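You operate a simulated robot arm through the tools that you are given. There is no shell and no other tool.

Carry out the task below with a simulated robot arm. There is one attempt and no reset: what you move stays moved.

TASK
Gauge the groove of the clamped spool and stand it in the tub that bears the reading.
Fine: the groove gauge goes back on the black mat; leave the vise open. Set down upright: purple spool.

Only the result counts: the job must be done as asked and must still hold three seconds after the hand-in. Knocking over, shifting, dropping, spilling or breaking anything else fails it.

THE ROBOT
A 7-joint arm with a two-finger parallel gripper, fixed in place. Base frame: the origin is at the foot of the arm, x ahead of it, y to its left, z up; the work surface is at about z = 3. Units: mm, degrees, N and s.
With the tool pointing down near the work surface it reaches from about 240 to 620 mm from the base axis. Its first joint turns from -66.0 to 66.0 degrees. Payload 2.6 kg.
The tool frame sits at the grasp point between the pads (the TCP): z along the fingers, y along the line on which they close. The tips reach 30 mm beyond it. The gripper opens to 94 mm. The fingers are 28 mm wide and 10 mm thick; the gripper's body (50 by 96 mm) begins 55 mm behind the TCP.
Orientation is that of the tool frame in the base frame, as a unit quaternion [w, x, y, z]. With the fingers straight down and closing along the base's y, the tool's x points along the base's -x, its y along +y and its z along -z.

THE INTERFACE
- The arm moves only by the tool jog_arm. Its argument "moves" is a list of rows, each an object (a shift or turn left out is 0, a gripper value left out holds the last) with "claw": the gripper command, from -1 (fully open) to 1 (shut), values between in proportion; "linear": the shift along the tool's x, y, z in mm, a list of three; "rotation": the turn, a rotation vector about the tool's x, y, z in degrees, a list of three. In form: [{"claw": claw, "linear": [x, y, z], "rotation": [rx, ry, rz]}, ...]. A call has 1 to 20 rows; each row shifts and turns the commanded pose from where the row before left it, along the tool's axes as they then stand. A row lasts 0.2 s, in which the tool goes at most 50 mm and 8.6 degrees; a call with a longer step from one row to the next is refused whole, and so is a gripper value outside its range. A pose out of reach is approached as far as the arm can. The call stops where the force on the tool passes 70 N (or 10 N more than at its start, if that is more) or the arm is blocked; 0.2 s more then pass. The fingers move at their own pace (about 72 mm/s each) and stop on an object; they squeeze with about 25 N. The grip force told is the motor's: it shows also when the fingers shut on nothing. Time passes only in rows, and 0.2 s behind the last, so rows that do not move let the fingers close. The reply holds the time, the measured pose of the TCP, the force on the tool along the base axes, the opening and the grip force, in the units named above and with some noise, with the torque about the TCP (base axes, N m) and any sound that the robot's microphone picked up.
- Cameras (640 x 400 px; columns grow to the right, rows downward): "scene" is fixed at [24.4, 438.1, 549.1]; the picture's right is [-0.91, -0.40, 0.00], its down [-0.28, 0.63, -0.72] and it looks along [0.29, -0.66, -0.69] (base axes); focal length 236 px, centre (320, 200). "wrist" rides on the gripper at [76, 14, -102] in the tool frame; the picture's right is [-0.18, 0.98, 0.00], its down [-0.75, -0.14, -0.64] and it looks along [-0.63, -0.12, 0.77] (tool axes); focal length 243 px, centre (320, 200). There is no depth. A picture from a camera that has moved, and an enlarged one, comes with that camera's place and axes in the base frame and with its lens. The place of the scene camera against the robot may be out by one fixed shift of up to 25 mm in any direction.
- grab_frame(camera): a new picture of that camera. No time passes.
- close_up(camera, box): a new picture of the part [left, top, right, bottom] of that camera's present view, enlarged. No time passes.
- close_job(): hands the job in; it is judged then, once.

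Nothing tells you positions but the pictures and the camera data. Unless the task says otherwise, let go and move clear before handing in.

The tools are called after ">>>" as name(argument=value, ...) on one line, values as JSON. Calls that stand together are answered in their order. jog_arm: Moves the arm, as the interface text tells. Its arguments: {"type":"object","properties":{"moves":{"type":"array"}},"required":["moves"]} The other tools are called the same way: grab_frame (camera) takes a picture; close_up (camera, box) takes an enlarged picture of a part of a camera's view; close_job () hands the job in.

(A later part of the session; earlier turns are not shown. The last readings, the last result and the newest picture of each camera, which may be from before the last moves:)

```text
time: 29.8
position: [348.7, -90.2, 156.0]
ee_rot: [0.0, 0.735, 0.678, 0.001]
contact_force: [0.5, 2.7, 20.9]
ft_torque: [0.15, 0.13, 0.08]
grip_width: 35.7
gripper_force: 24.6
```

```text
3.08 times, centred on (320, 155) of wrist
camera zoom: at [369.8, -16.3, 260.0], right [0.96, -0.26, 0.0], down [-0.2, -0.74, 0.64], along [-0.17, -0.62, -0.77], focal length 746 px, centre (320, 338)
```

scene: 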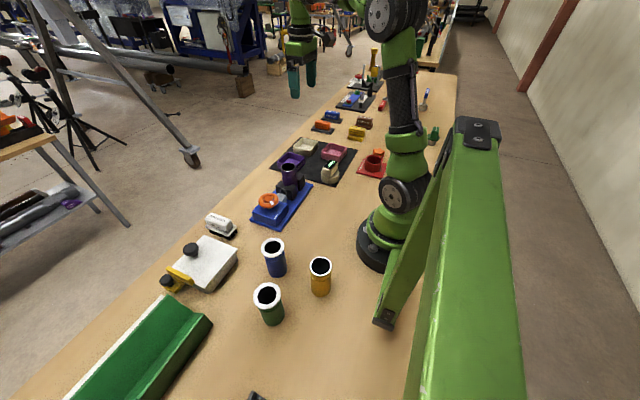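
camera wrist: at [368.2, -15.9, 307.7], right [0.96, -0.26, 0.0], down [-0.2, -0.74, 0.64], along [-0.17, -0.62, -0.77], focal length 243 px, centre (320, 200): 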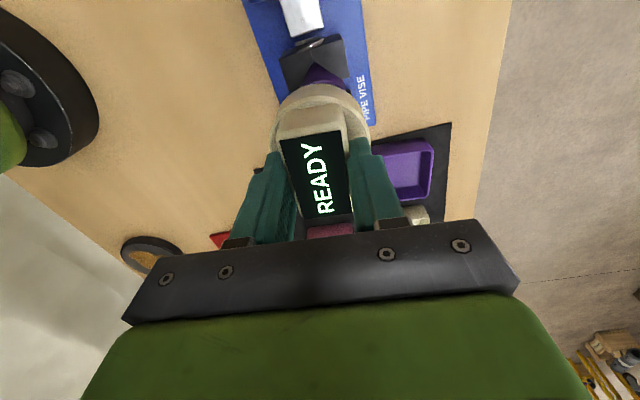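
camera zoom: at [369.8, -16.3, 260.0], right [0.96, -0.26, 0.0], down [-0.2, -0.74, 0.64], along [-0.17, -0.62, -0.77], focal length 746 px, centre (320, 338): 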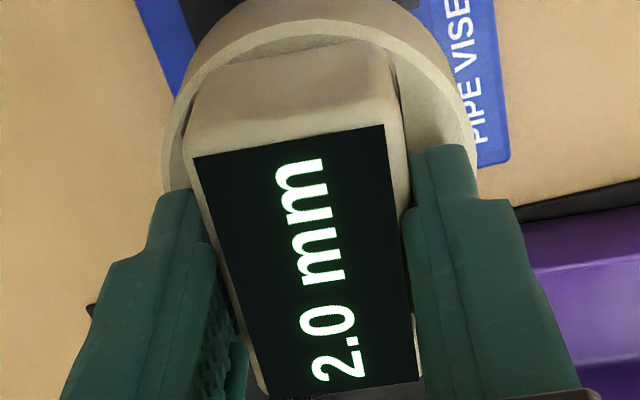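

The reading holds at 2.0 mm. I'll lift straight off and carry the gauge back to its spot on the mat.

>>> jog_arm(moves=[{"linear": [0, 0, -4]}, {"linear": [0, 0, -6]}, {"linear": [0, 0, -10]}, {"linear": [0, 0, -15]}, {"linear": [0, 0, -15]}, {}, {"linear": [-19.3, -11.8, 0]}, {"linear": [-20, -12, 0]}, {"linear": [-20, -12, 0]}, {"linear": [-20, -12, 0]}, {"linear": [-20, -12, 0]}, {"linear": [-20, -12, 0]}, {"linear": [-16, -10, 0]}, {}, {}])

>>> grab_frame(camera="wrist")

>>> grab_frame(camera="scene")

```text
time: 33.0
position: [257.2, -220.9, 206.4]
ee_rot: [0.0, 0.735, 0.678, -0.001]
contact_force: [0.1, -0.5, -1.8]
ft_torque: [0.0, -0.01, 0.0]
grip_width: 35.5
gripper_force: 25.3
```

```text
taken
camera wrist: at [277.4, -145.2, 310.2], right [0.96, -0.26, 0.0], down [-0.2, -0.74, 0.64], along [-0.17, -0.62, -0.77], focal length 243 px, centre (320, 200)
```

wrist: 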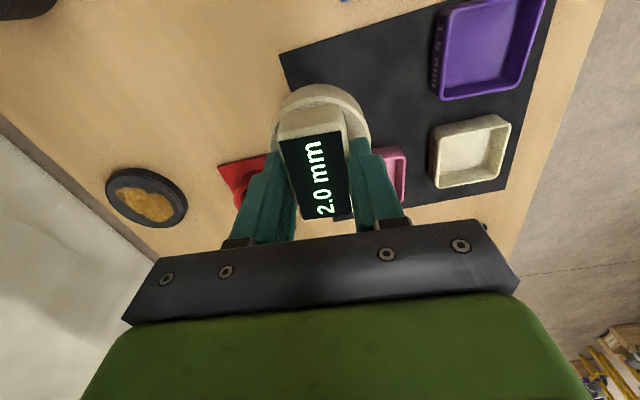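

```text
taken
```

scene: 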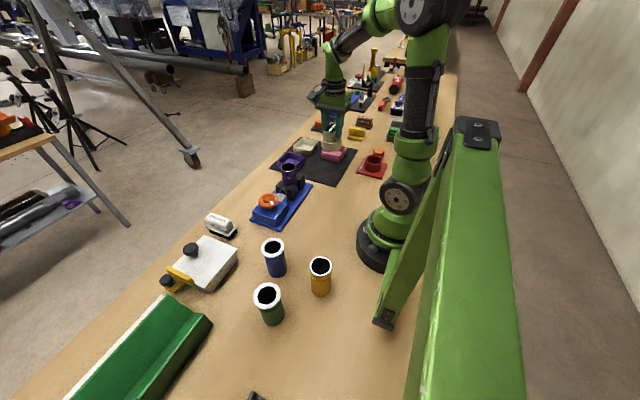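

The gauge is back over its original spot, with the tubs clear on either side. Lowering it to the mat.

>>> jog_arm(moves=[{"linear": [0, 0, 30]}, {"linear": [0, 0, 30]}, {"linear": [0, 0, 30]}, {"linear": [0, 0, 20]}, {"linear": [0, 0, 12]}, {"linear": [0, 0, 6]}, {"linear": [0, 0, 4]}, {}, {}])

>>> jog_arm(moves=[{"linear": [0, 0, 1.5]}, {"linear": [0, 0, 1.5]}, {}])

>>> grab_frame(camera="wrist")

>>> close_up(camera="scene", box=[290, 110, 410, 200])

```text
time: 35.0
position: [256.3, -219.9, 73.4]
ee_rot: [0.0, 0.735, 0.678, 0.0]
contact_force: [-0.7, -0.4, -1.2]
ft_torque: [-0.02, -0.01, -0.01]
grip_width: 35.3
gripper_force: 25.1
```

```text
time: 35.8
position: [256.4, -220.4, 71.4]
ee_rot: [-0.001, 0.735, 0.678, 0.0]
contact_force: [-1.0, 0.6, -1.4]
ft_torque: [-0.01, 0.04, 0.01]
grip_width: 35.5
gripper_force: 25.1
```

```text
taken
camera wrist: at [277.2, -145.2, 174.7], right [0.96, -0.26, 0.0], down [-0.2, -0.74, 0.64], along [-0.17, -0.62, -0.77], focal length 243 px, centre (320, 200)
```

wrist: 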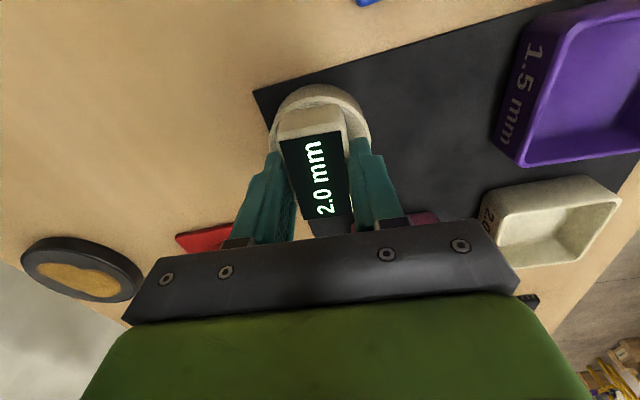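

```text
4.44 times, centred on (350, 155) of scene
camera zoom: at [24.4, 438.1, 549.1], right [-0.91, -0.4, 0.0], down [-0.28, 0.63, -0.72], along [0.29, -0.66, -0.69], focal length 1051 px, centre (187, 400)
```

zoom: 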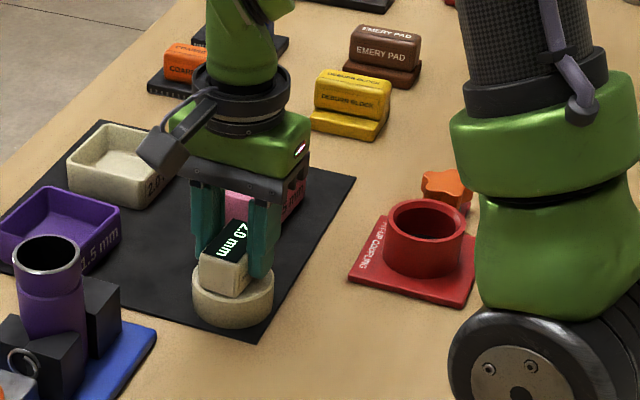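

Just above the mat and still no contact force, so I'll step down 1 mm at a time.

>>> jog_arm(moves=[{"linear": [0, 0, 1]}, {}])

>>> jog_arm(moves=[{"linear": [0, 0, 1]}, {}])

>>> jog_arm(moves=[{"linear": [0, 0, 0.7]}, {}])

```text
time: 36.4
position: [255.9, -220.4, 71.0]
ee_rot: [-0.001, 0.734, 0.679, 0.001]
contact_force: [-0.7, -0.5, -1.6]
ft_torque: [-0.01, 0.01, 0.02]
grip_width: 35.0
gripper_force: 25.1
```

```text
time: 37.0
position: [257.1, -220.9, 69.5]
ee_rot: [0.001, 0.735, 0.678, 0.0]
contact_force: [-4.5, 3.5, 17.2]
ft_torque: [0.09, 0.19, 0.03]
grip_width: 35.5
gripper_force: 24.8
```

```text
time: 37.6
position: [257.9, -219.4, 69.6]
ee_rot: [0.001, 0.735, 0.678, 0.001]
contact_force: [-19.5, 10.1, 55.9]
ft_torque: [0.28, 0.63, 0.27]
grip_width: 35.3
gripper_force: 25.5
```

It's firmly on the mat. I'll ease the pressure off, open partway, and rise.

>>> jog_arm(moves=[{"linear": [0, 0, -0.9]}, {}, {"claw": 0.1}, {"claw": -0.3}, {"claw": -0.6}, {"claw": -1}, {}, {}])

>>> jog_arm(moves=[{"linear": [0, 0, -10]}, {"linear": [0, 0, -20]}, {"linear": [0, 0, -40]}, {"linear": [0, 0, -40]}, {"linear": [0, 0, -20]}, {}, {}])

>>> grab_frame(camera="wrist")

>>> close_up(camera="scene", box=[240, 110, 400, 230])

```text
time: 39.4
position: [256.5, -219.9, 69.0]
ee_rot: [0.0, 0.735, 0.678, 0.0]
contact_force: [-0.4, 0.9, 0.7]
ft_torque: [0.0, 0.02, 0.01]
grip_width: 94.0
gripper_force: 0.2
```

```text
time: 41.0
position: [258.4, -219.3, 201.8]
ee_rot: [0.001, 0.735, 0.678, 0.001]
contact_force: [-0.4, 0.1, 0.1]
ft_torque: [-0.01, -0.01, -0.02]
grip_width: 93.8
gripper_force: 0.0
```

```text
taken
camera wrist: at [277.0, -144.4, 305.6], right [0.96, -0.26, 0.0], down [-0.2, -0.74, 0.64], along [-0.17, -0.62, -0.77], focal length 243 px, centre (320, 200)
```

wrist: 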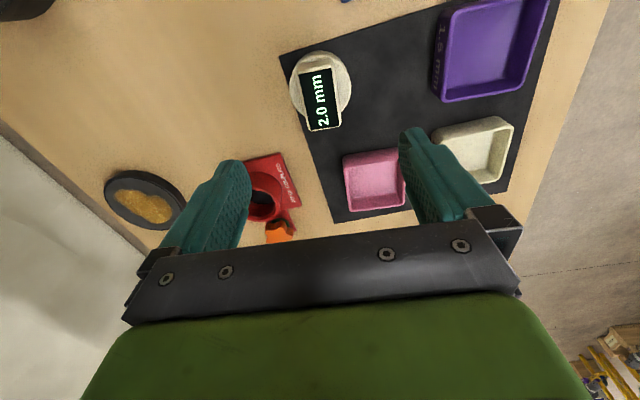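

```text
3.33 times, centred on (320, 170) of scene
camera zoom: at [24.4, 438.1, 549.1], right [-0.91, -0.4, 0.0], down [-0.28, 0.63, -0.72], along [0.29, -0.66, -0.69], focal length 788 px, centre (320, 300)
```

zoom: 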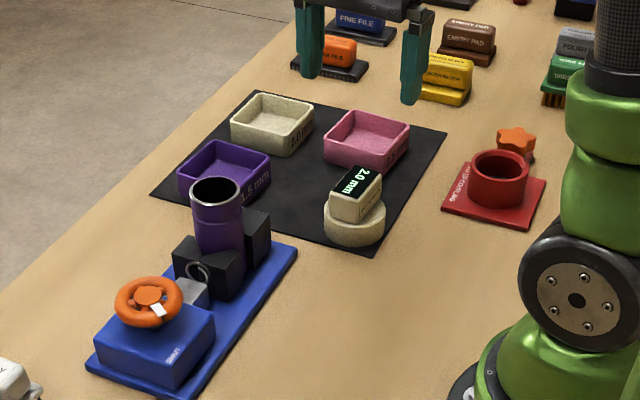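

The gauge is back on the mat at its place. Next is the vise handwheel, so I'll go over it for a closer look.

>>> jog_arm(moves=[{"linear": [30, 9, 0]}, {"linear": [40, 12, 0]}, {"linear": [40, 12, 0]}, {"linear": [40, 12, 0]}, {"linear": [40, 12, 0]}, {"linear": [40, 12, 0]}, {"linear": [29, 7, 0]}, {}, {}, {}])

>>> grab_frame(camera="wrist")

>>> close_up(camera="wrist", box=[220, 50, 420, 175])

```text
time: 43.2
position: [352.7, 32.4, 200.8]
ee_rot: [-0.001, 0.735, 0.678, -0.001]
contact_force: [0.0, 0.1, -0.1]
ft_torque: [-0.01, 0.01, -0.03]
grip_width: 94.1
gripper_force: 0.1
```

```text
taken
camera wrist: at [373.3, 106.9, 304.5], right [0.96, -0.26, 0.0], down [-0.2, -0.74, 0.64], along [-0.17, -0.62, -0.77], focal length 243 px, centre (320, 200)
```

wrist: 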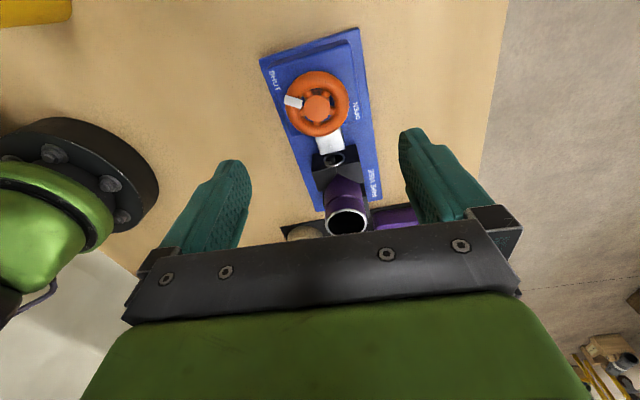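

```text
3.20 times, centred on (320, 112) of wrist
camera zoom: at [373.3, 106.9, 304.5], right [0.96, -0.26, 0.0], down [-0.2, -0.74, 0.64], along [-0.17, -0.62, -0.77], focal length 776 px, centre (320, 480)
```

zoom: 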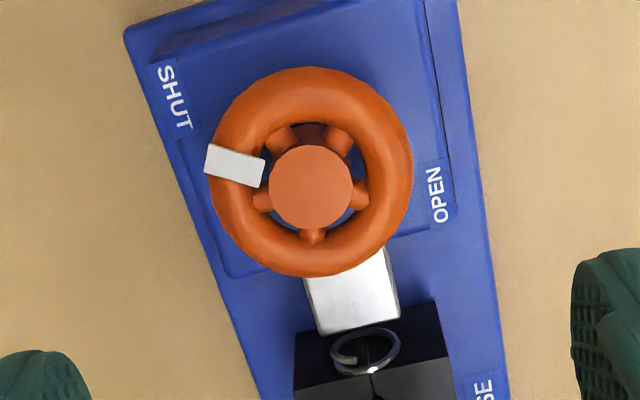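

The pointer sits at SHUT and OPEN is on the opposite side, about 180° round. The wheel hub is at about (350.3, 32.3) with its top at z ≈ 82. I'll centre over it, turn slightly so the fingers avoid the pointer tab, and come lower.

>>> jog_arm(moves=[{"linear": [-0.2, -2.9, 0]}, {"rotation": [0, 0, -8.6]}, {"linear": [0, 0, 30]}, {"linear": [0, 0, 30]}, {}, {}, {}])

>>> grab_frame(camera="wrist")

>>> close_up(camera="wrist", box=[240, 80, 400, 190])

>>> close_up(camera="scene", box=[235, 140, 325, 230])

```text
time: 44.8
position: [351.5, 33.0, 140.7]
ee_rot: [0.0, 0.682, 0.731, 0.0]
contact_force: [1.1, -0.1, 0.5]
ft_torque: [-0.03, 0.01, 0.01]
grip_width: 94.3
gripper_force: 0.0
```

```text
taken
camera wrist: at [360.1, 109.6, 243.2], right [0.99, -0.12, 0.0], down [-0.09, -0.76, 0.64], along [-0.07, -0.64, -0.77], focal length 243 px, centre (320, 200)
```

wrist: 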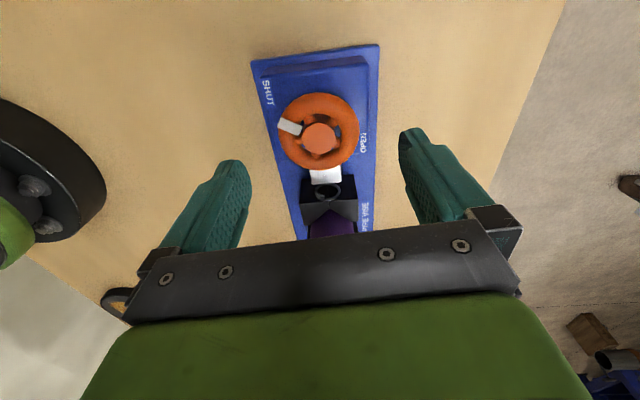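

```text
3.64 times, centred on (320, 135) of wrist
camera zoom: at [360.1, 109.6, 243.2], right [0.99, -0.12, 0.0], down [-0.09, -0.76, 0.64], along [-0.07, -0.64, -0.77], focal length 882 px, centre (320, 436)
```

zoom: 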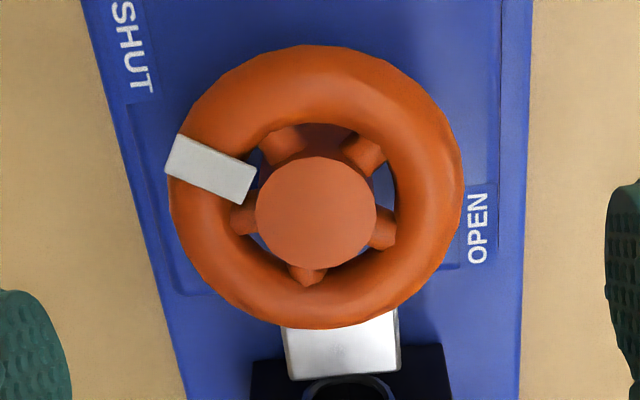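

```text
4.44 times, centred on (280, 185) of scene
camera zoom: at [24.4, 438.1, 549.1], right [-0.91, -0.4, 0.0], down [-0.28, 0.63, -0.72], along [0.29, -0.66, -0.69], focal length 1051 px, centre (498, 267)
```

zoom: 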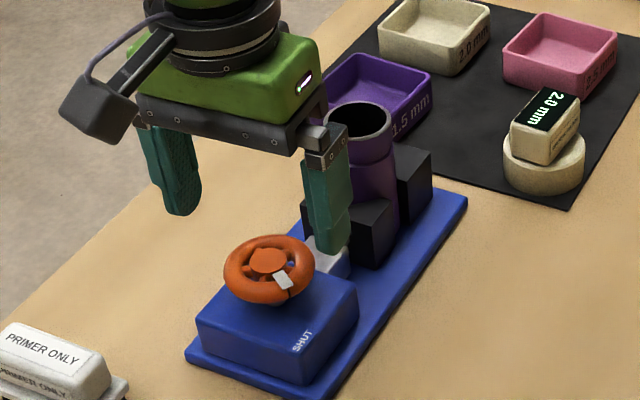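

The hub is centred within 1 mm. I'll shift slightly, turn a further 17° to get well clear of the pointer tab, and lower so the fingers straddle the rim.

>>> jog_arm(moves=[{"linear": [-0.1, -0.9, 0]}, {"rotation": [0, 0, -8.6]}, {"rotation": [0, 0, -8.6]}, {"linear": [0, 0, 15]}, {"linear": [0, 0, 15]}, {}, {}])

>>> close_up(camera="wrist", box=[220, 90, 420, 230])

>>> close_up(camera="scene", box=[235, 160, 325, 230])

```text
time: 46.4
position: [349.4, 31.5, 110.5]
ee_rot: [0.0, 0.565, 0.825, 0.0]
contact_force: [0.7, 0.3, -0.4]
ft_torque: [-0.02, -0.01, -0.01]
grip_width: 94.0
gripper_force: 0.0
```

```text
2.86 times, centred on (320, 160) of wrist
camera zoom: at [335.7, 108.2, 212.8], right [0.98, 0.18, 0.0], down [0.14, -0.75, 0.64], along [0.12, -0.63, -0.77], focal length 693 px, centre (320, 314)
```

zoom: 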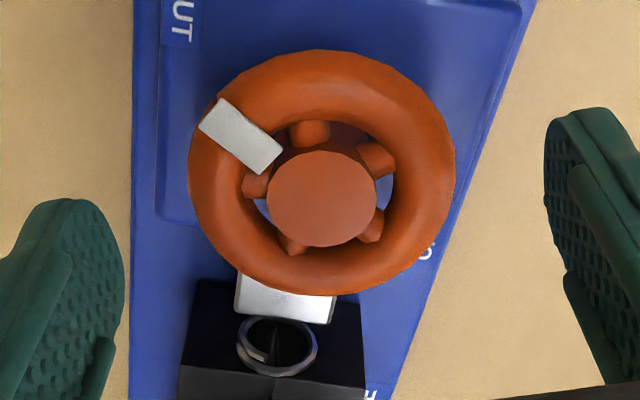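

```text
5.71 times, centred on (280, 195) of scene
camera zoom: at [24.4, 438.1, 549.1], right [-0.91, -0.4, 0.0], down [-0.28, 0.63, -0.72], along [0.29, -0.66, -0.69], focal length 1352 px, centre (549, 229)
```

zoom: 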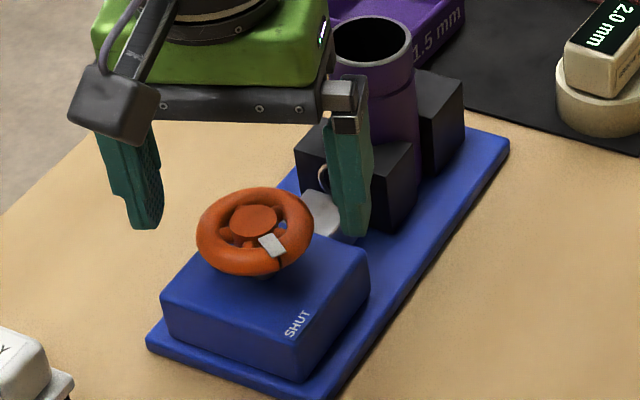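

The hub is on the tool axis and the fingers are clear of the pointer. Lowering to rim height and closing.

>>> jog_arm(moves=[{"linear": [0, 0, 6]}, {"linear": [0, 0, 5]}, {"linear": [0, 0, 4]}, {}, {}])

>>> close_up(camera="scene", box=[235, 160, 325, 230])

>>> close_up(camera="wrist", box=[220, 90, 420, 230])

```text
time: 47.6
position: [349.2, 34.0, 95.0]
ee_rot: [0.0, 0.565, 0.825, 0.0]
contact_force: [-0.5, -0.6, 0.4]
ft_torque: [-0.03, -0.01, 0.01]
grip_width: 94.3
gripper_force: 0.0
```

```text
5.71 times, centred on (280, 195) of scene
camera zoom: at [24.4, 438.1, 549.1], right [-0.91, -0.4, 0.0], down [-0.28, 0.63, -0.72], along [0.29, -0.66, -0.69], focal length 1352 px, centre (549, 229)
```

zoom: 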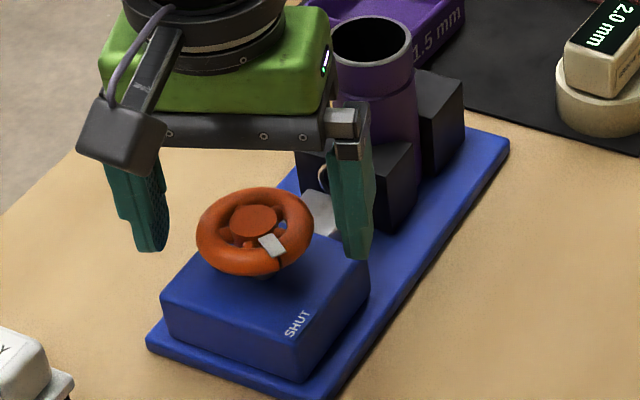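

```text
2.86 times, centred on (320, 160) of wrist
camera zoom: at [335.7, 108.9, 197.5], right [0.98, 0.18, 0.0], down [0.14, -0.75, 0.64], along [0.12, -0.63, -0.77], focal length 693 px, centre (320, 314)
```

zoom: 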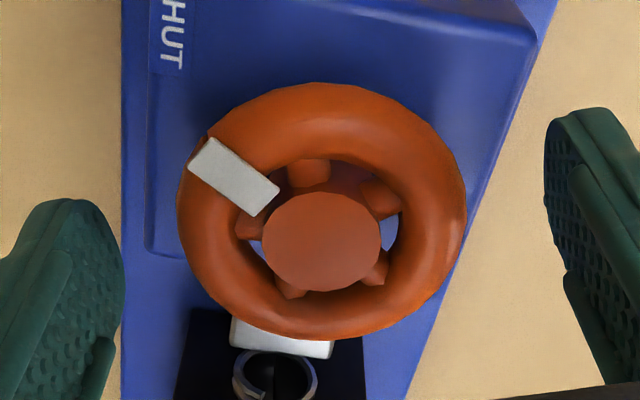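

The tips are below the rim's mid-height and clear of the box. Closing on the rim.

>>> jog_arm(moves=[{"claw": 0.2}, {"claw": 1}, {"claw": 1}, {"claw": 1}])

>>> close_up(camera="wrist", box=[220, 90, 420, 230])

```text
time: 48.6
position: [349.8, 32.5, 94.6]
ee_rot: [-0.001, 0.564, 0.825, 0.0]
contact_force: [3.1, 1.5, -3.1]
ft_torque: [0.07, -0.12, 0.1]
grip_width: 59.0
gripper_force: 45.1
```

```text
2.86 times, centred on (320, 160) of wrist
camera zoom: at [335.7, 109.0, 197.5], right [0.98, 0.18, 0.0], down [0.14, -0.75, 0.64], along [0.12, -0.63, -0.77], focal length 693 px, centre (320, 314)
```

zoom: 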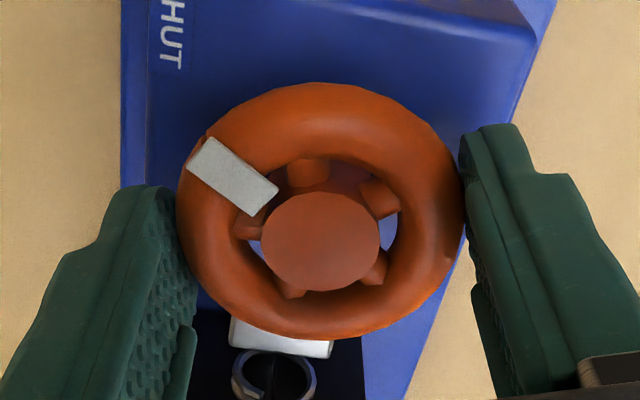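

The wheel is gripped at 59 mm. I'll try a small counter-clockwise turn (seen from above) and watch the torque and pointer.

>>> jog_arm(moves=[{"rotation": [0, 0, -4]}, {"rotation": [0, 0, -4]}, {"rotation": [0, 0, -4]}, {}])

>>> close_up(camera="wrist", box=[220, 90, 420, 230])

>>> close_up(camera="scene", box=[235, 160, 325, 230])

```text
time: 49.6
position: [349.1, 33.0, 93.9]
ee_rot: [0.0, 0.475, 0.88, 0.001]
contact_force: [3.4, -0.3, -5.7]
ft_torque: [0.74, -0.35, 0.08]
grip_width: 59.0
gripper_force: 45.1
```

```text
2.86 times, centred on (320, 160) of wrist
camera zoom: at [320.1, 104.2, 197.6], right [0.92, 0.39, 0.0], down [0.3, -0.71, 0.64], along [0.25, -0.59, -0.77], focal length 693 px, centre (320, 314)
```

zoom: 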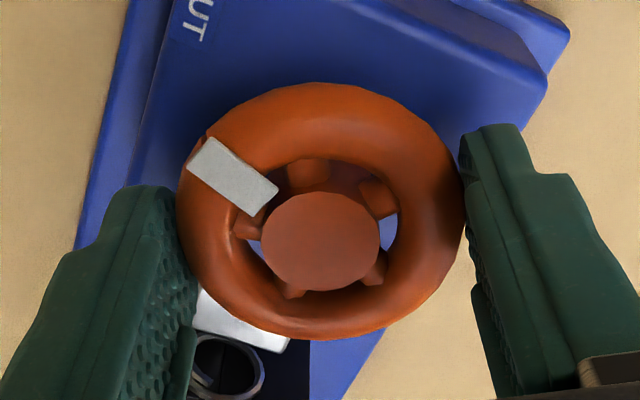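

```text
5.71 times, centred on (280, 195) of scene
camera zoom: at [24.4, 438.1, 549.1], right [-0.91, -0.4, 0.0], down [-0.28, 0.63, -0.72], along [0.29, -0.66, -0.69], focal length 1352 px, centre (549, 229)
```

zoom: 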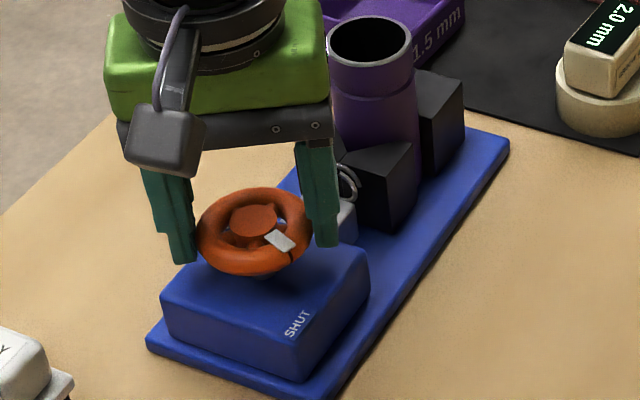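

The wheel turned with the gripper. I'll continue counter-clockwise in stages and check that the jaw backs off.

>>> jog_arm(moves=[{"rotation": [0, 0, -6]}, {"rotation": [0, 0, -6]}, {"rotation": [0, 0, -6]}, {"rotation": [0, 0, -6]}, {"rotation": [0, 0, -6]}, {}])

>>> close_up(camera="wrist", box=[220, 90, 420, 230])

>>> close_up(camera="scene", box=[235, 150, 325, 220])

```text
time: 51.0
position: [349.6, 32.5, 93.7]
ee_rot: [0.0, 0.23, 0.973, 0.0]
contact_force: [12.9, 12.7, -25.4]
ft_torque: [-0.25, -0.64, 0.1]
grip_width: 59.1
gripper_force: 45.5
```

```text
2.86 times, centred on (320, 160) of wrist
camera zoom: at [288.1, 79.3, 197.7], right [0.6, 0.8, 0.0], down [0.61, -0.46, 0.64], along [0.51, -0.39, -0.77], focal length 693 px, centre (320, 314)
```

zoom: 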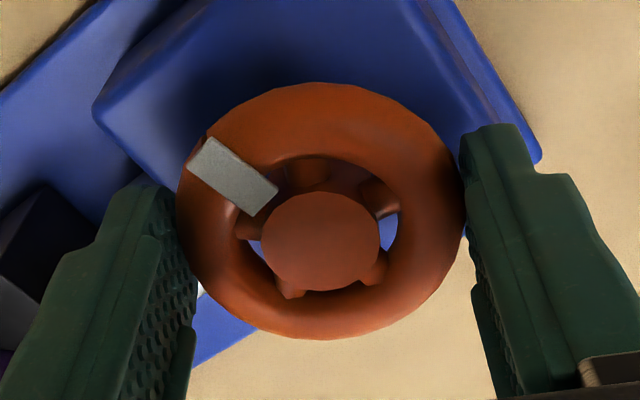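

```text
5.71 times, centred on (280, 185) of scene
camera zoom: at [24.5, 438.1, 549.0], right [-0.91, -0.4, 0.0], down [-0.28, 0.63, -0.72], along [0.29, -0.66, -0.69], focal length 1352 px, centre (549, 286)
```

zoom: 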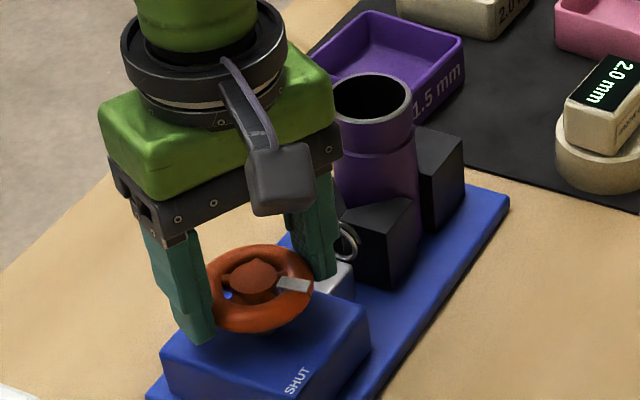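

Turning smoothly, with some side load building. I'll open briefly to relieve it and regrip before carrying on.

>>> jog_arm(moves=[{"claw": 0.1}, {"claw": 0.1}, {}])

>>> close_up(camera="wrist", box=[220, 90, 420, 230])

```text
time: 51.8
position: [349.8, 33.6, 94.1]
ee_rot: [0.0, 0.232, 0.973, 0.0]
contact_force: [14.0, 17.4, -27.8]
ft_torque: [0.0, -0.19, 0.11]
grip_width: 59.3
gripper_force: 44.8
```

```text
2.86 times, centred on (320, 160) of wrist
camera zoom: at [288.2, 79.5, 197.8], right [0.61, 0.79, 0.0], down [0.61, -0.47, 0.64], along [0.51, -0.39, -0.77], focal length 693 px, centre (320, 314)
```

zoom: 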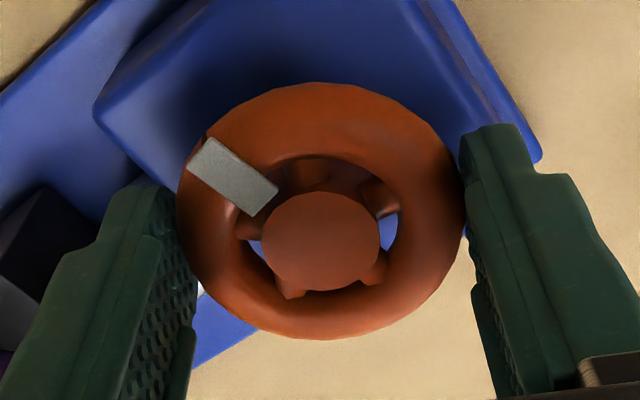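

A claw value of 0.1 is still narrower than the wheel, so it never opened. I'll open to about 71 mm.

>>> jog_arm(moves=[{"claw": -0.5}, {"claw": -0.5}, {}])

>>> close_up(camera="wrist", box=[220, 90, 420, 230])

>>> close_up(camera="scene", box=[235, 150, 325, 220])

```text
time: 52.6
position: [349.3, 32.2, 94.9]
ee_rot: [0.0, 0.232, 0.973, 0.0]
contact_force: [0.2, 0.8, 0.4]
ft_torque: [-0.05, 0.0, -0.01]
grip_width: 70.4
gripper_force: 0.0
```

```text
2.86 times, centred on (320, 160) of wrist
camera zoom: at [288.4, 78.6, 198.1], right [0.61, 0.79, 0.0], down [0.61, -0.47, 0.64], along [0.51, -0.39, -0.77], focal length 693 px, centre (320, 314)
```

zoom: 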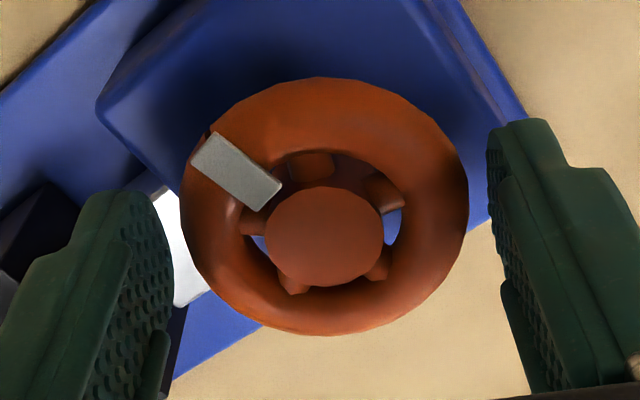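

```text
5.71 times, centred on (280, 185) of scene
camera zoom: at [24.4, 438.1, 549.1], right [-0.91, -0.4, 0.0], down [-0.28, 0.63, -0.72], along [0.29, -0.66, -0.69], focal length 1352 px, centre (549, 286)
```

zoom: 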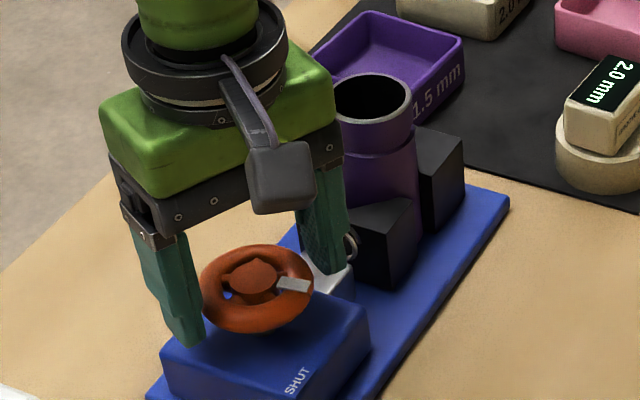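

The wheel kept its angle when released. I'll re-centre by about 1 mm, regrip and turn another 60°.

>>> jog_arm(moves=[{"linear": [-0.3, 0.9, 0]}, {"claw": 0.5}, {"claw": 1}, {"claw": 1}, {"rotation": [0, 0, -6]}, {"rotation": [0, 0, -6]}, {"rotation": [0, 0, -6]}, {"rotation": [0, 0, -6]}, {"rotation": [0, 0, -6]}, {"rotation": [0, 0, -6]}, {"rotation": [0, 0, -6]}, {"rotation": [0, 0, -6]}, {}])

>>> close_up(camera="wrist", box=[220, 90, 420, 230])

>>> close_up(camera="scene", box=[235, 150, 325, 220])

```text
time: 55.4
position: [349.9, 34.1, 94.2]
ee_rot: [0.0, -0.184, 0.983, -0.001]
contact_force: [-0.5, -17.1, 4.8]
ft_torque: [-0.15, 1.02, -0.05]
grip_width: 59.5
gripper_force: 45.1
```

```text
2.86 times, centred on (320, 160) of wrist
camera zoom: at [274.3, 18.3, 197.8], right [-0.18, 0.98, 0.0], down [0.75, 0.14, 0.64], along [0.63, 0.12, -0.77], focal length 693 px, centre (320, 314)
```

zoom: 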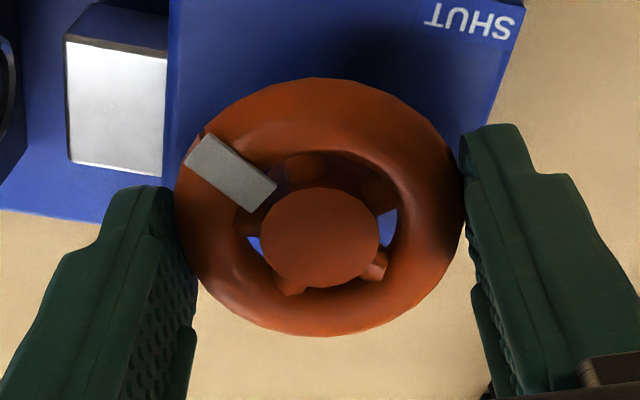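

```text
5.71 times, centred on (280, 185) of scene
camera zoom: at [24.4, 438.1, 549.1], right [-0.91, -0.4, 0.0], down [-0.28, 0.63, -0.72], along [0.29, -0.66, -0.69], focal length 1352 px, centre (549, 286)
```

zoom: 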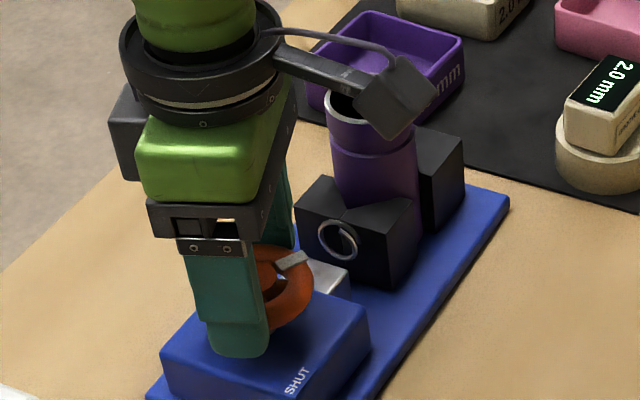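

Ninety degrees done. Continuing in the same direction.

>>> jog_arm(moves=[{"rotation": [0, 0, -6]}, {"rotation": [0, 0, -6]}, {"rotation": [0, 0, -6]}, {"rotation": [0, 0, -6]}, {"rotation": [0, 0, -6]}, {"rotation": [0, 0, -6]}, {"rotation": [0, 0, -6]}, {"rotation": [0, 0, -6]}, {}])

>>> close_up(camera="wrist", box=[220, 90, 420, 230])

>>> close_up(camera="scene", box=[235, 150, 325, 220])

```text
time: 57.4
position: [350.9, 32.4, 94.6]
ee_rot: [0.001, -0.569, 0.823, 0.001]
contact_force: [-5.0, -8.0, 4.5]
ft_torque: [-0.05, 0.01, 0.06]
grip_width: 59.1
gripper_force: 44.8
```

```text
2.86 times, centred on (320, 160) of wrist
camera zoom: at [310.1, -33.6, 197.8], right [-0.85, 0.52, 0.0], down [0.4, 0.65, 0.64], along [0.33, 0.55, -0.77], focal length 693 px, centre (320, 314)
```

zoom: 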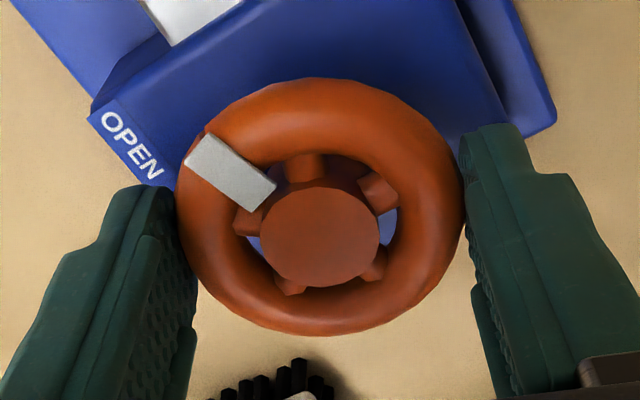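

```text
5.71 times, centred on (280, 185) of scene
camera zoom: at [24.4, 438.1, 549.1], right [-0.91, -0.4, 0.0], down [-0.28, 0.63, -0.72], along [0.29, -0.66, -0.69], focal length 1352 px, centre (549, 286)
```

zoom: 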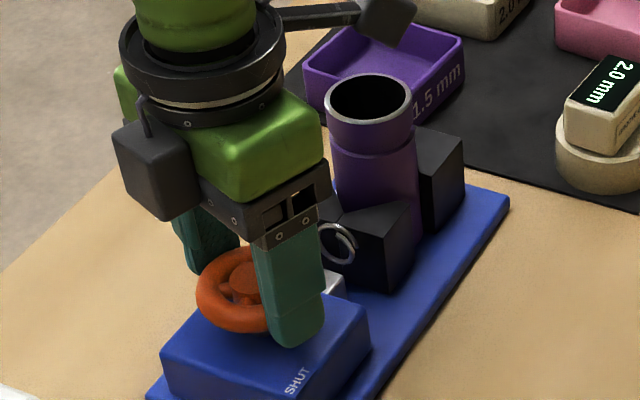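

The pointer is nearing OPEN. Continuing in smaller steps, watching for the end stop.

>>> jog_arm(moves=[{"rotation": [0, 0, -5]}, {"rotation": [0, 0, -5]}, {"rotation": [0, 0, -5]}, {"rotation": [0, 0, -5]}, {}])

>>> close_up(camera="wrist", box=[220, 90, 420, 230])

>>> close_up(camera="scene", box=[235, 150, 325, 220])

```text
time: 58.6
position: [349.8, 32.3, 94.6]
ee_rot: [-0.001, -0.703, 0.712, 0.0]
contact_force: [-7.3, -4.8, 15.0]
ft_torque: [-0.01, 0.45, -0.05]
grip_width: 59.2
gripper_force: 44.9
```

```text
2.86 times, centred on (320, 160) of wrist
camera zoom: at [335.0, -43.3, 197.8], right [-0.98, 0.2, 0.0], down [0.15, 0.75, 0.64], along [0.13, 0.63, -0.77], focal length 693 px, centre (320, 314)
```

zoom: 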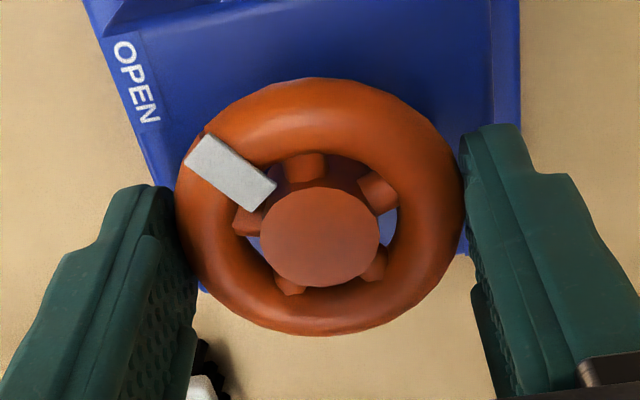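

```text
5.71 times, centred on (280, 185) of scene
camera zoom: at [24.3, 438.1, 549.1], right [-0.91, -0.4, 0.0], down [-0.28, 0.63, -0.72], along [0.29, -0.66, -0.69], focal length 1352 px, centre (549, 286)
```

zoom: 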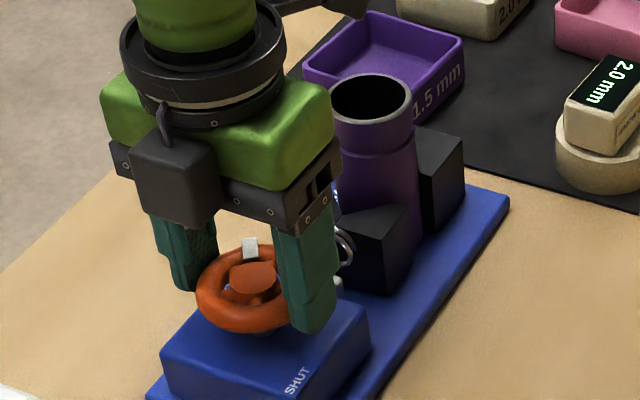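

The pointer is in line with OPEN. I'll ease on a little further to find the stop.

>>> jog_arm(moves=[{"rotation": [0, 0, -4]}, {"rotation": [0, 0, -4]}, {}])

>>> jog_arm(moves=[{"rotation": [0, 0, -4]}, {"rotation": [0, 0, -4]}, {}])

>>> close_up(camera="wrist", box=[220, 90, 420, 230])

>>> close_up(camera="scene", box=[235, 150, 325, 220])

```text
time: 59.4
position: [350.1, 32.8, 94.8]
ee_rot: [0.002, 0.75, -0.661, -0.001]
contact_force: [-12.0, -4.8, 14.2]
ft_torque: [-0.06, -0.05, -0.06]
grip_width: 58.8
gripper_force: 45.0
```

```text
time: 60.2
position: [349.1, 32.6, 94.6]
ee_rot: [0.001, 0.794, -0.607, -0.001]
contact_force: [-14.9, -6.3, 15.8]
ft_torque: [0.41, 0.24, -0.1]
grip_width: 59.6
gripper_force: 44.9
```

```text
2.86 times, centred on (320, 160) of wrist
camera zoom: at [356.5, -44.5, 197.7], right [-1.0, -0.08, 0.0], down [-0.06, 0.76, 0.64], along [-0.05, 0.64, -0.77], focal length 693 px, centre (320, 314)
```

zoom: 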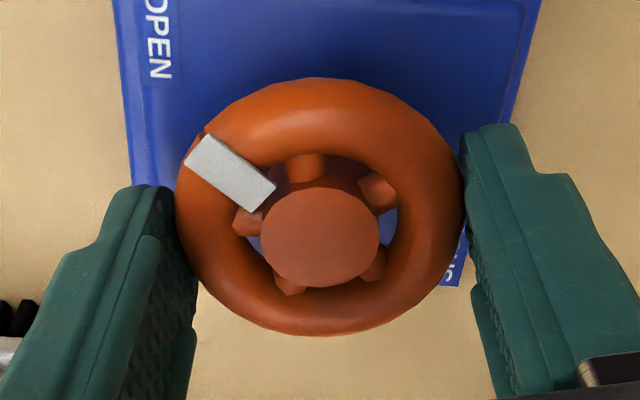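

```text
5.71 times, centred on (280, 185) of scene
camera zoom: at [24.3, 438.1, 549.1], right [-0.91, -0.4, 0.0], down [-0.28, 0.63, -0.72], along [0.29, -0.66, -0.69], focal length 1352 px, centre (549, 286)
```

zoom: 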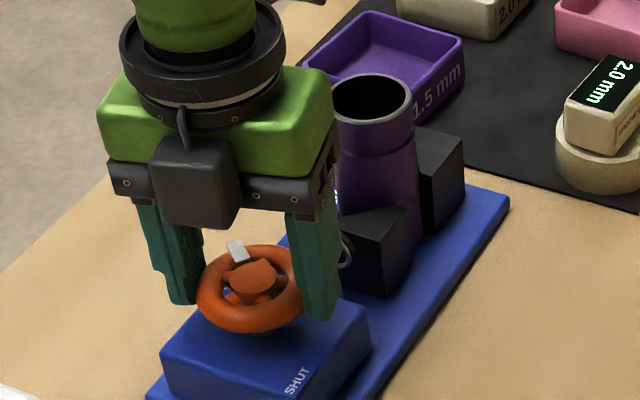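

The jaw has visibly started to back away from the spool. A bit further.

>>> jog_arm(moves=[{"rotation": [0, 0, -4]}, {"rotation": [0, 0, -4]}, {}])

>>> close_up(camera="wrist", box=[220, 90, 420, 230])

>>> close_up(camera="scene", box=[270, 150, 330, 210])

```text
time: 61.0
position: [349.8, 32.3, 94.5]
ee_rot: [0.001, 0.835, -0.55, -0.001]
contact_force: [-17.4, -4.5, 12.4]
ft_torque: [-0.71, -0.18, 0.06]
grip_width: 59.3
gripper_force: 44.7
```

```text
2.86 times, centred on (320, 160) of wrist
camera zoom: at [367.3, -42.9, 197.7], right [-0.98, -0.22, 0.0], down [-0.17, 0.75, 0.64], along [-0.14, 0.63, -0.77], focal length 693 px, centre (320, 314)
```

zoom: 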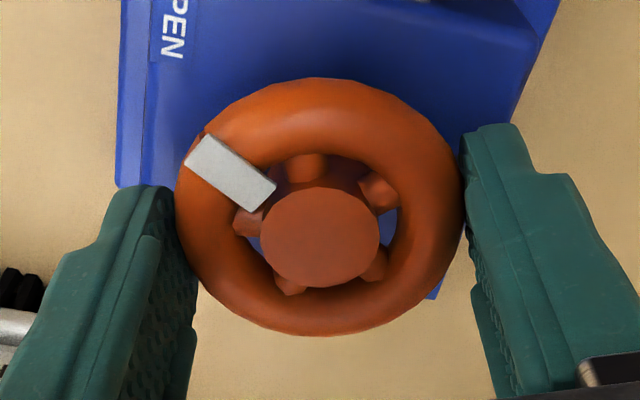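

```text
6.67 times, centred on (300, 180) of scene
camera zoom: at [24.3, 438.1, 549.1], right [-0.91, -0.4, 0.0], down [-0.28, 0.63, -0.72], along [0.29, -0.66, -0.69], focal length 1577 px, centre (453, 333)
```

zoom: 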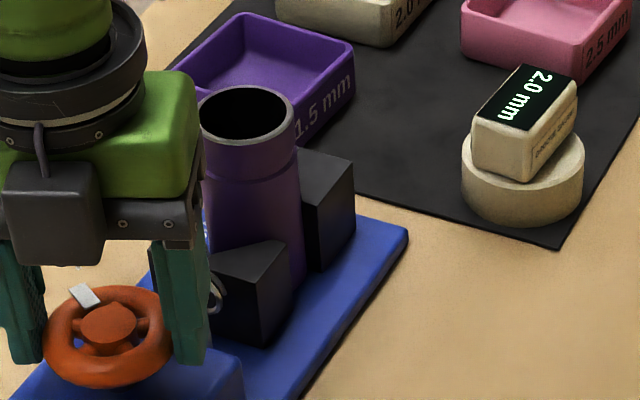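

The pointer now sits relative to OPEN exactly as it sat relative to SHUT at the start, a turn of 182°. I'll nudge it slightly to see whether this is the end stop.

>>> jog_arm(moves=[{"rotation": [0, 0, -4]}, {}])

>>> close_up(camera="wrist", box=[220, 90, 420, 230])

>>> close_up(camera="scene", box=[270, 150, 330, 210])

```text
time: 61.6
position: [349.5, 32.7, 93.2]
ee_rot: [0.0, 0.853, -0.521, -0.001]
contact_force: [-17.8, -3.0, 13.3]
ft_torque: [-0.62, -0.06, -0.07]
grip_width: 59.1
gripper_force: 44.9
```

```text
2.86 times, centred on (320, 160) of wrist
camera zoom: at [372.4, -41.6, 197.6], right [-0.96, -0.29, 0.0], down [-0.22, 0.73, 0.64], along [-0.18, 0.62, -0.77], focal length 693 px, centre (320, 314)
```

zoom: 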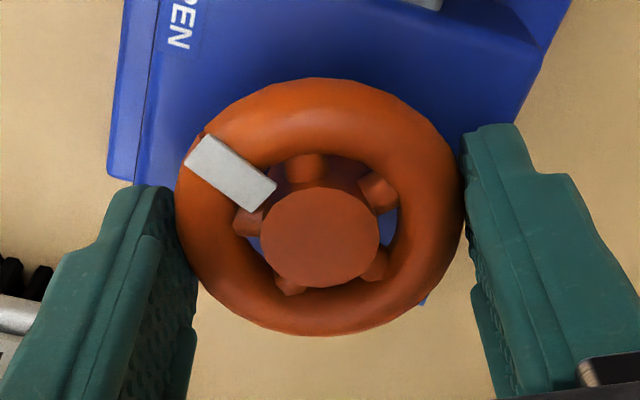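

```text
6.67 times, centred on (300, 180) of scene
camera zoom: at [24.3, 438.1, 549.1], right [-0.91, -0.4, 0.0], down [-0.28, 0.63, -0.72], along [0.29, -0.66, -0.69], focal length 1577 px, centre (453, 333)
```

zoom: 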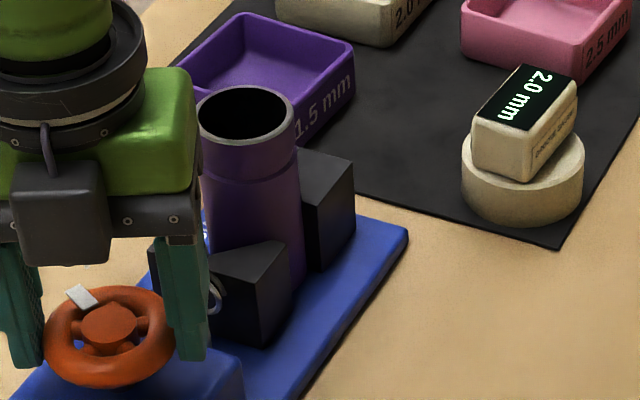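

It still turns freely past OPEN. I'll release the wheel and rise to check the jaw gap.

>>> jog_arm(moves=[{"claw": -0.5}, {"claw": -0.6}, {}, {"linear": [0, 0, -10]}, {"linear": [0, 0, -20]}, {"linear": [0, 0, -30]}, {"linear": [0, 0, -40]}, {}, {}])

>>> grab_frame(camera="wrist")

>>> close_up(camera="scene", box=[240, 150, 330, 225])

```text
time: 63.6
position: [350.5, 33.4, 194.5]
ee_rot: [0.0, 0.853, -0.521, 0.0]
contact_force: [0.4, 0.8, 0.0]
ft_torque: [0.0, 0.01, 0.0]
grip_width: 75.5
gripper_force: 0.0
```

```text
taken
camera wrist: at [373.2, -41.1, 298.0], right [-0.96, -0.29, 0.0], down [-0.22, 0.73, 0.64], along [-0.18, 0.62, -0.77], focal length 243 px, centre (320, 200)
```

wrist: 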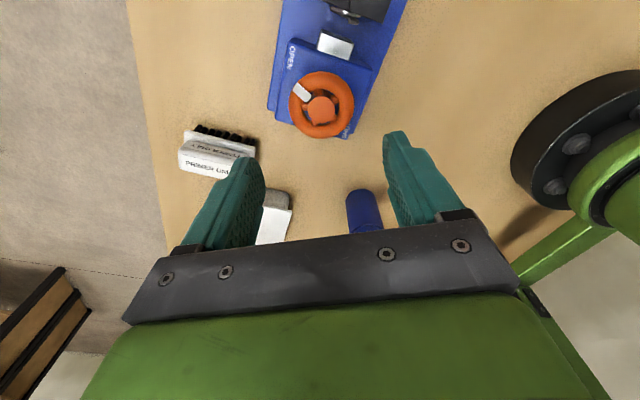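

```text
5.33 times, centred on (285, 188) of scene
camera zoom: at [24.4, 438.1, 549.1], right [-0.91, -0.4, 0.0], down [-0.28, 0.63, -0.72], along [0.29, -0.66, -0.69], focal length 1262 px, centre (507, 267)
```

zoom: 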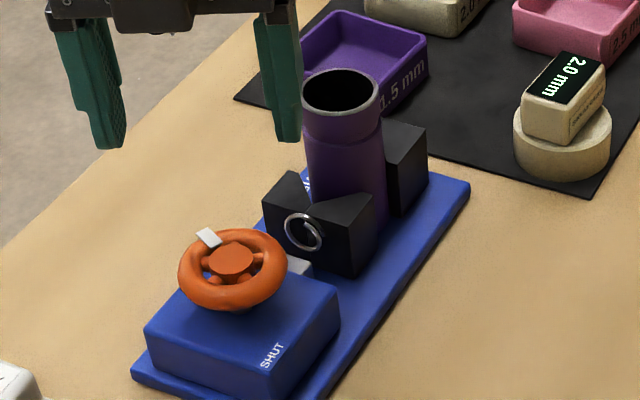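

The moving jaw has backed off. I'll unwind the wrist and go above the spool to check the gap from above.

>>> jog_arm(moves=[{"claw": -1, "rotation": [0, 0, 8.6]}, {"rotation": [0, 0, 8.6]}, {"rotation": [0, 0, 8.6]}, {"rotation": [0, 0, 8.6]}, {"rotation": [0, 0, 8.6]}, {"rotation": [0, 0, 8.6]}, {"rotation": [0, 0, 8.6]}, {"rotation": [0, 0, 8.6]}, {"rotation": [0, 0, 8.6]}, {"rotation": [0, 0, 8.6]}, {"rotation": [0, 0, 8.6]}, {"rotation": [0, 0, 8.6]}, {"rotation": [0, 0, 8.6]}, {"rotation": [0, 0, 8.6]}, {"rotation": [0, 0, 8.6]}, {"rotation": [0, 0, 8.6]}, {"rotation": [0, 0, 8.6]}, {"rotation": [0, 0, 8.6]}, {"rotation": [0, 0, 8.6]}, {"rotation": [0, 0, 8.6]}])

>>> jog_arm(moves=[{"rotation": [0, 0, 8.6]}, {"rotation": [0, 0, 8.6]}, {"rotation": [0, 0, 8.6]}, {"rotation": [0, 0, 8.6]}, {"linear": [-40, 0, 0]}, {"linear": [-40, 0, 0]}, {"linear": [-43, -1.5, 0]}, {}, {}, {}])

>>> grab_frame(camera="wrist")

>>> close_up(camera="wrist", box=[220, 30, 420, 190])

```text
time: 67.8
position: [350.8, 33.7, 193.9]
ee_rot: [0.0, 0.461, 0.887, 0.0]
contact_force: [-0.1, -0.2, -0.1]
ft_torque: [-0.03, 0.01, -0.03]
grip_width: 94.1
gripper_force: 0.1
```

```text
time: 70.0
position: [349.8, -90.3, 192.8]
ee_rot: [0.0, 0.702, 0.712, 0.0]
contact_force: [-0.3, -0.5, -0.2]
ft_torque: [-0.03, 0.0, 0.0]
grip_width: 94.5
gripper_force: 0.0
```

```text
taken
camera wrist: at [362.1, -14.1, 296.0], right [0.99, -0.17, 0.0], down [-0.13, -0.76, 0.64], along [-0.11, -0.63, -0.77], focal length 243 px, centre (320, 200)
```

wrist: 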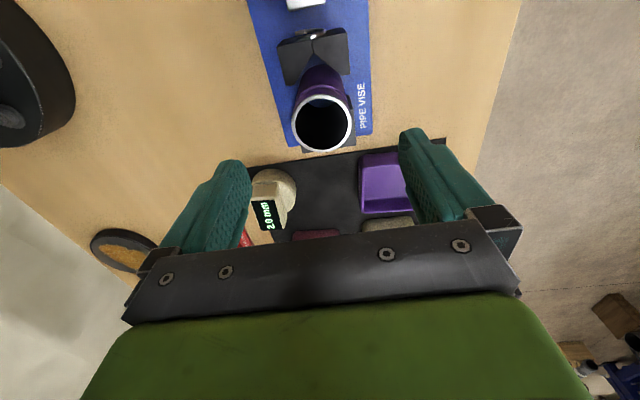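

```text
2.50 times, centred on (320, 110) of wrist
camera zoom: at [362.1, -14.1, 296.0], right [0.99, -0.17, 0.0], down [-0.13, -0.76, 0.64], along [-0.11, -0.63, -0.77], focal length 606 px, centre (320, 425)
```

zoom: 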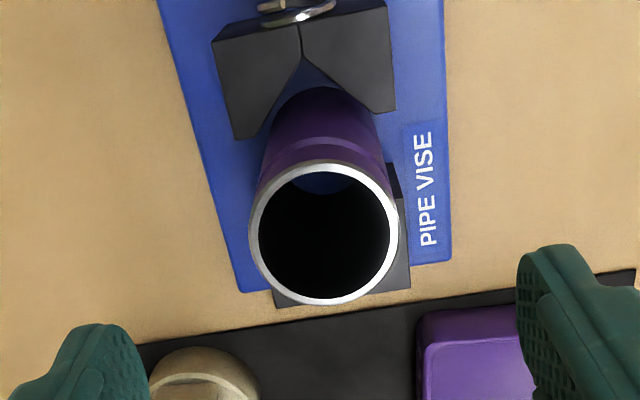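

The spool stands free with a visible gap at the moving jaw. Before picking it up I'll survey the cream 2.0 mm tub from above.

>>> jog_arm(moves=[{"linear": [-40, 11, 0]}, {"linear": [-45, 12, 0]}, {"linear": [-45, 12, 0]}, {"linear": [-45, 12, 0]}, {"linear": [-45, 13, 0]}, {"linear": [-46, 13, 0]}, {}, {}, {}])

>>> grab_frame(camera="wrist")

>>> close_up(camera="wrist", box=[220, 40, 420, 180])

```text
time: 72.0
position: [428.6, -356.7, 196.7]
ee_rot: [0.0, 0.702, 0.712, 0.0]
contact_force: [0.4, -0.1, 0.3]
ft_torque: [0.01, -0.01, 0.01]
grip_width: 94.1
gripper_force: 0.1
```

```text
taken
camera wrist: at [441.3, -280.9, 299.5], right [0.99, -0.17, 0.0], down [-0.13, -0.76, 0.64], along [-0.11, -0.63, -0.77], focal length 243 px, centre (320, 200)
```

wrist: 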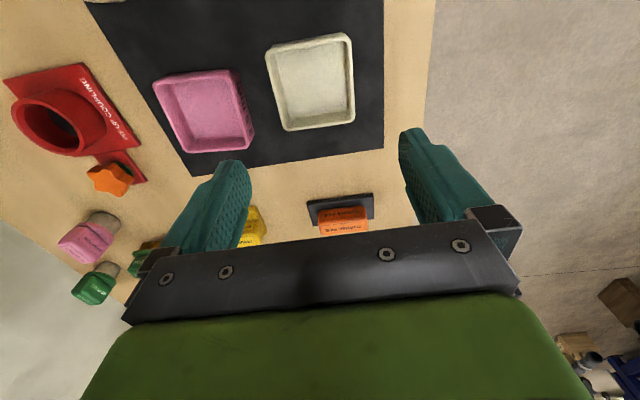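

```text
2.86 times, centred on (320, 110) of wrist
camera zoom: at [441.3, -280.9, 299.5], right [0.99, -0.17, 0.0], down [-0.13, -0.76, 0.64], along [-0.11, -0.63, -0.77], focal length 693 px, centre (320, 457)
```

zoom: 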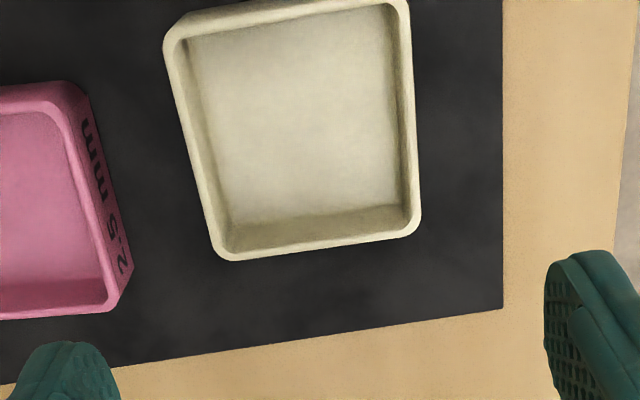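

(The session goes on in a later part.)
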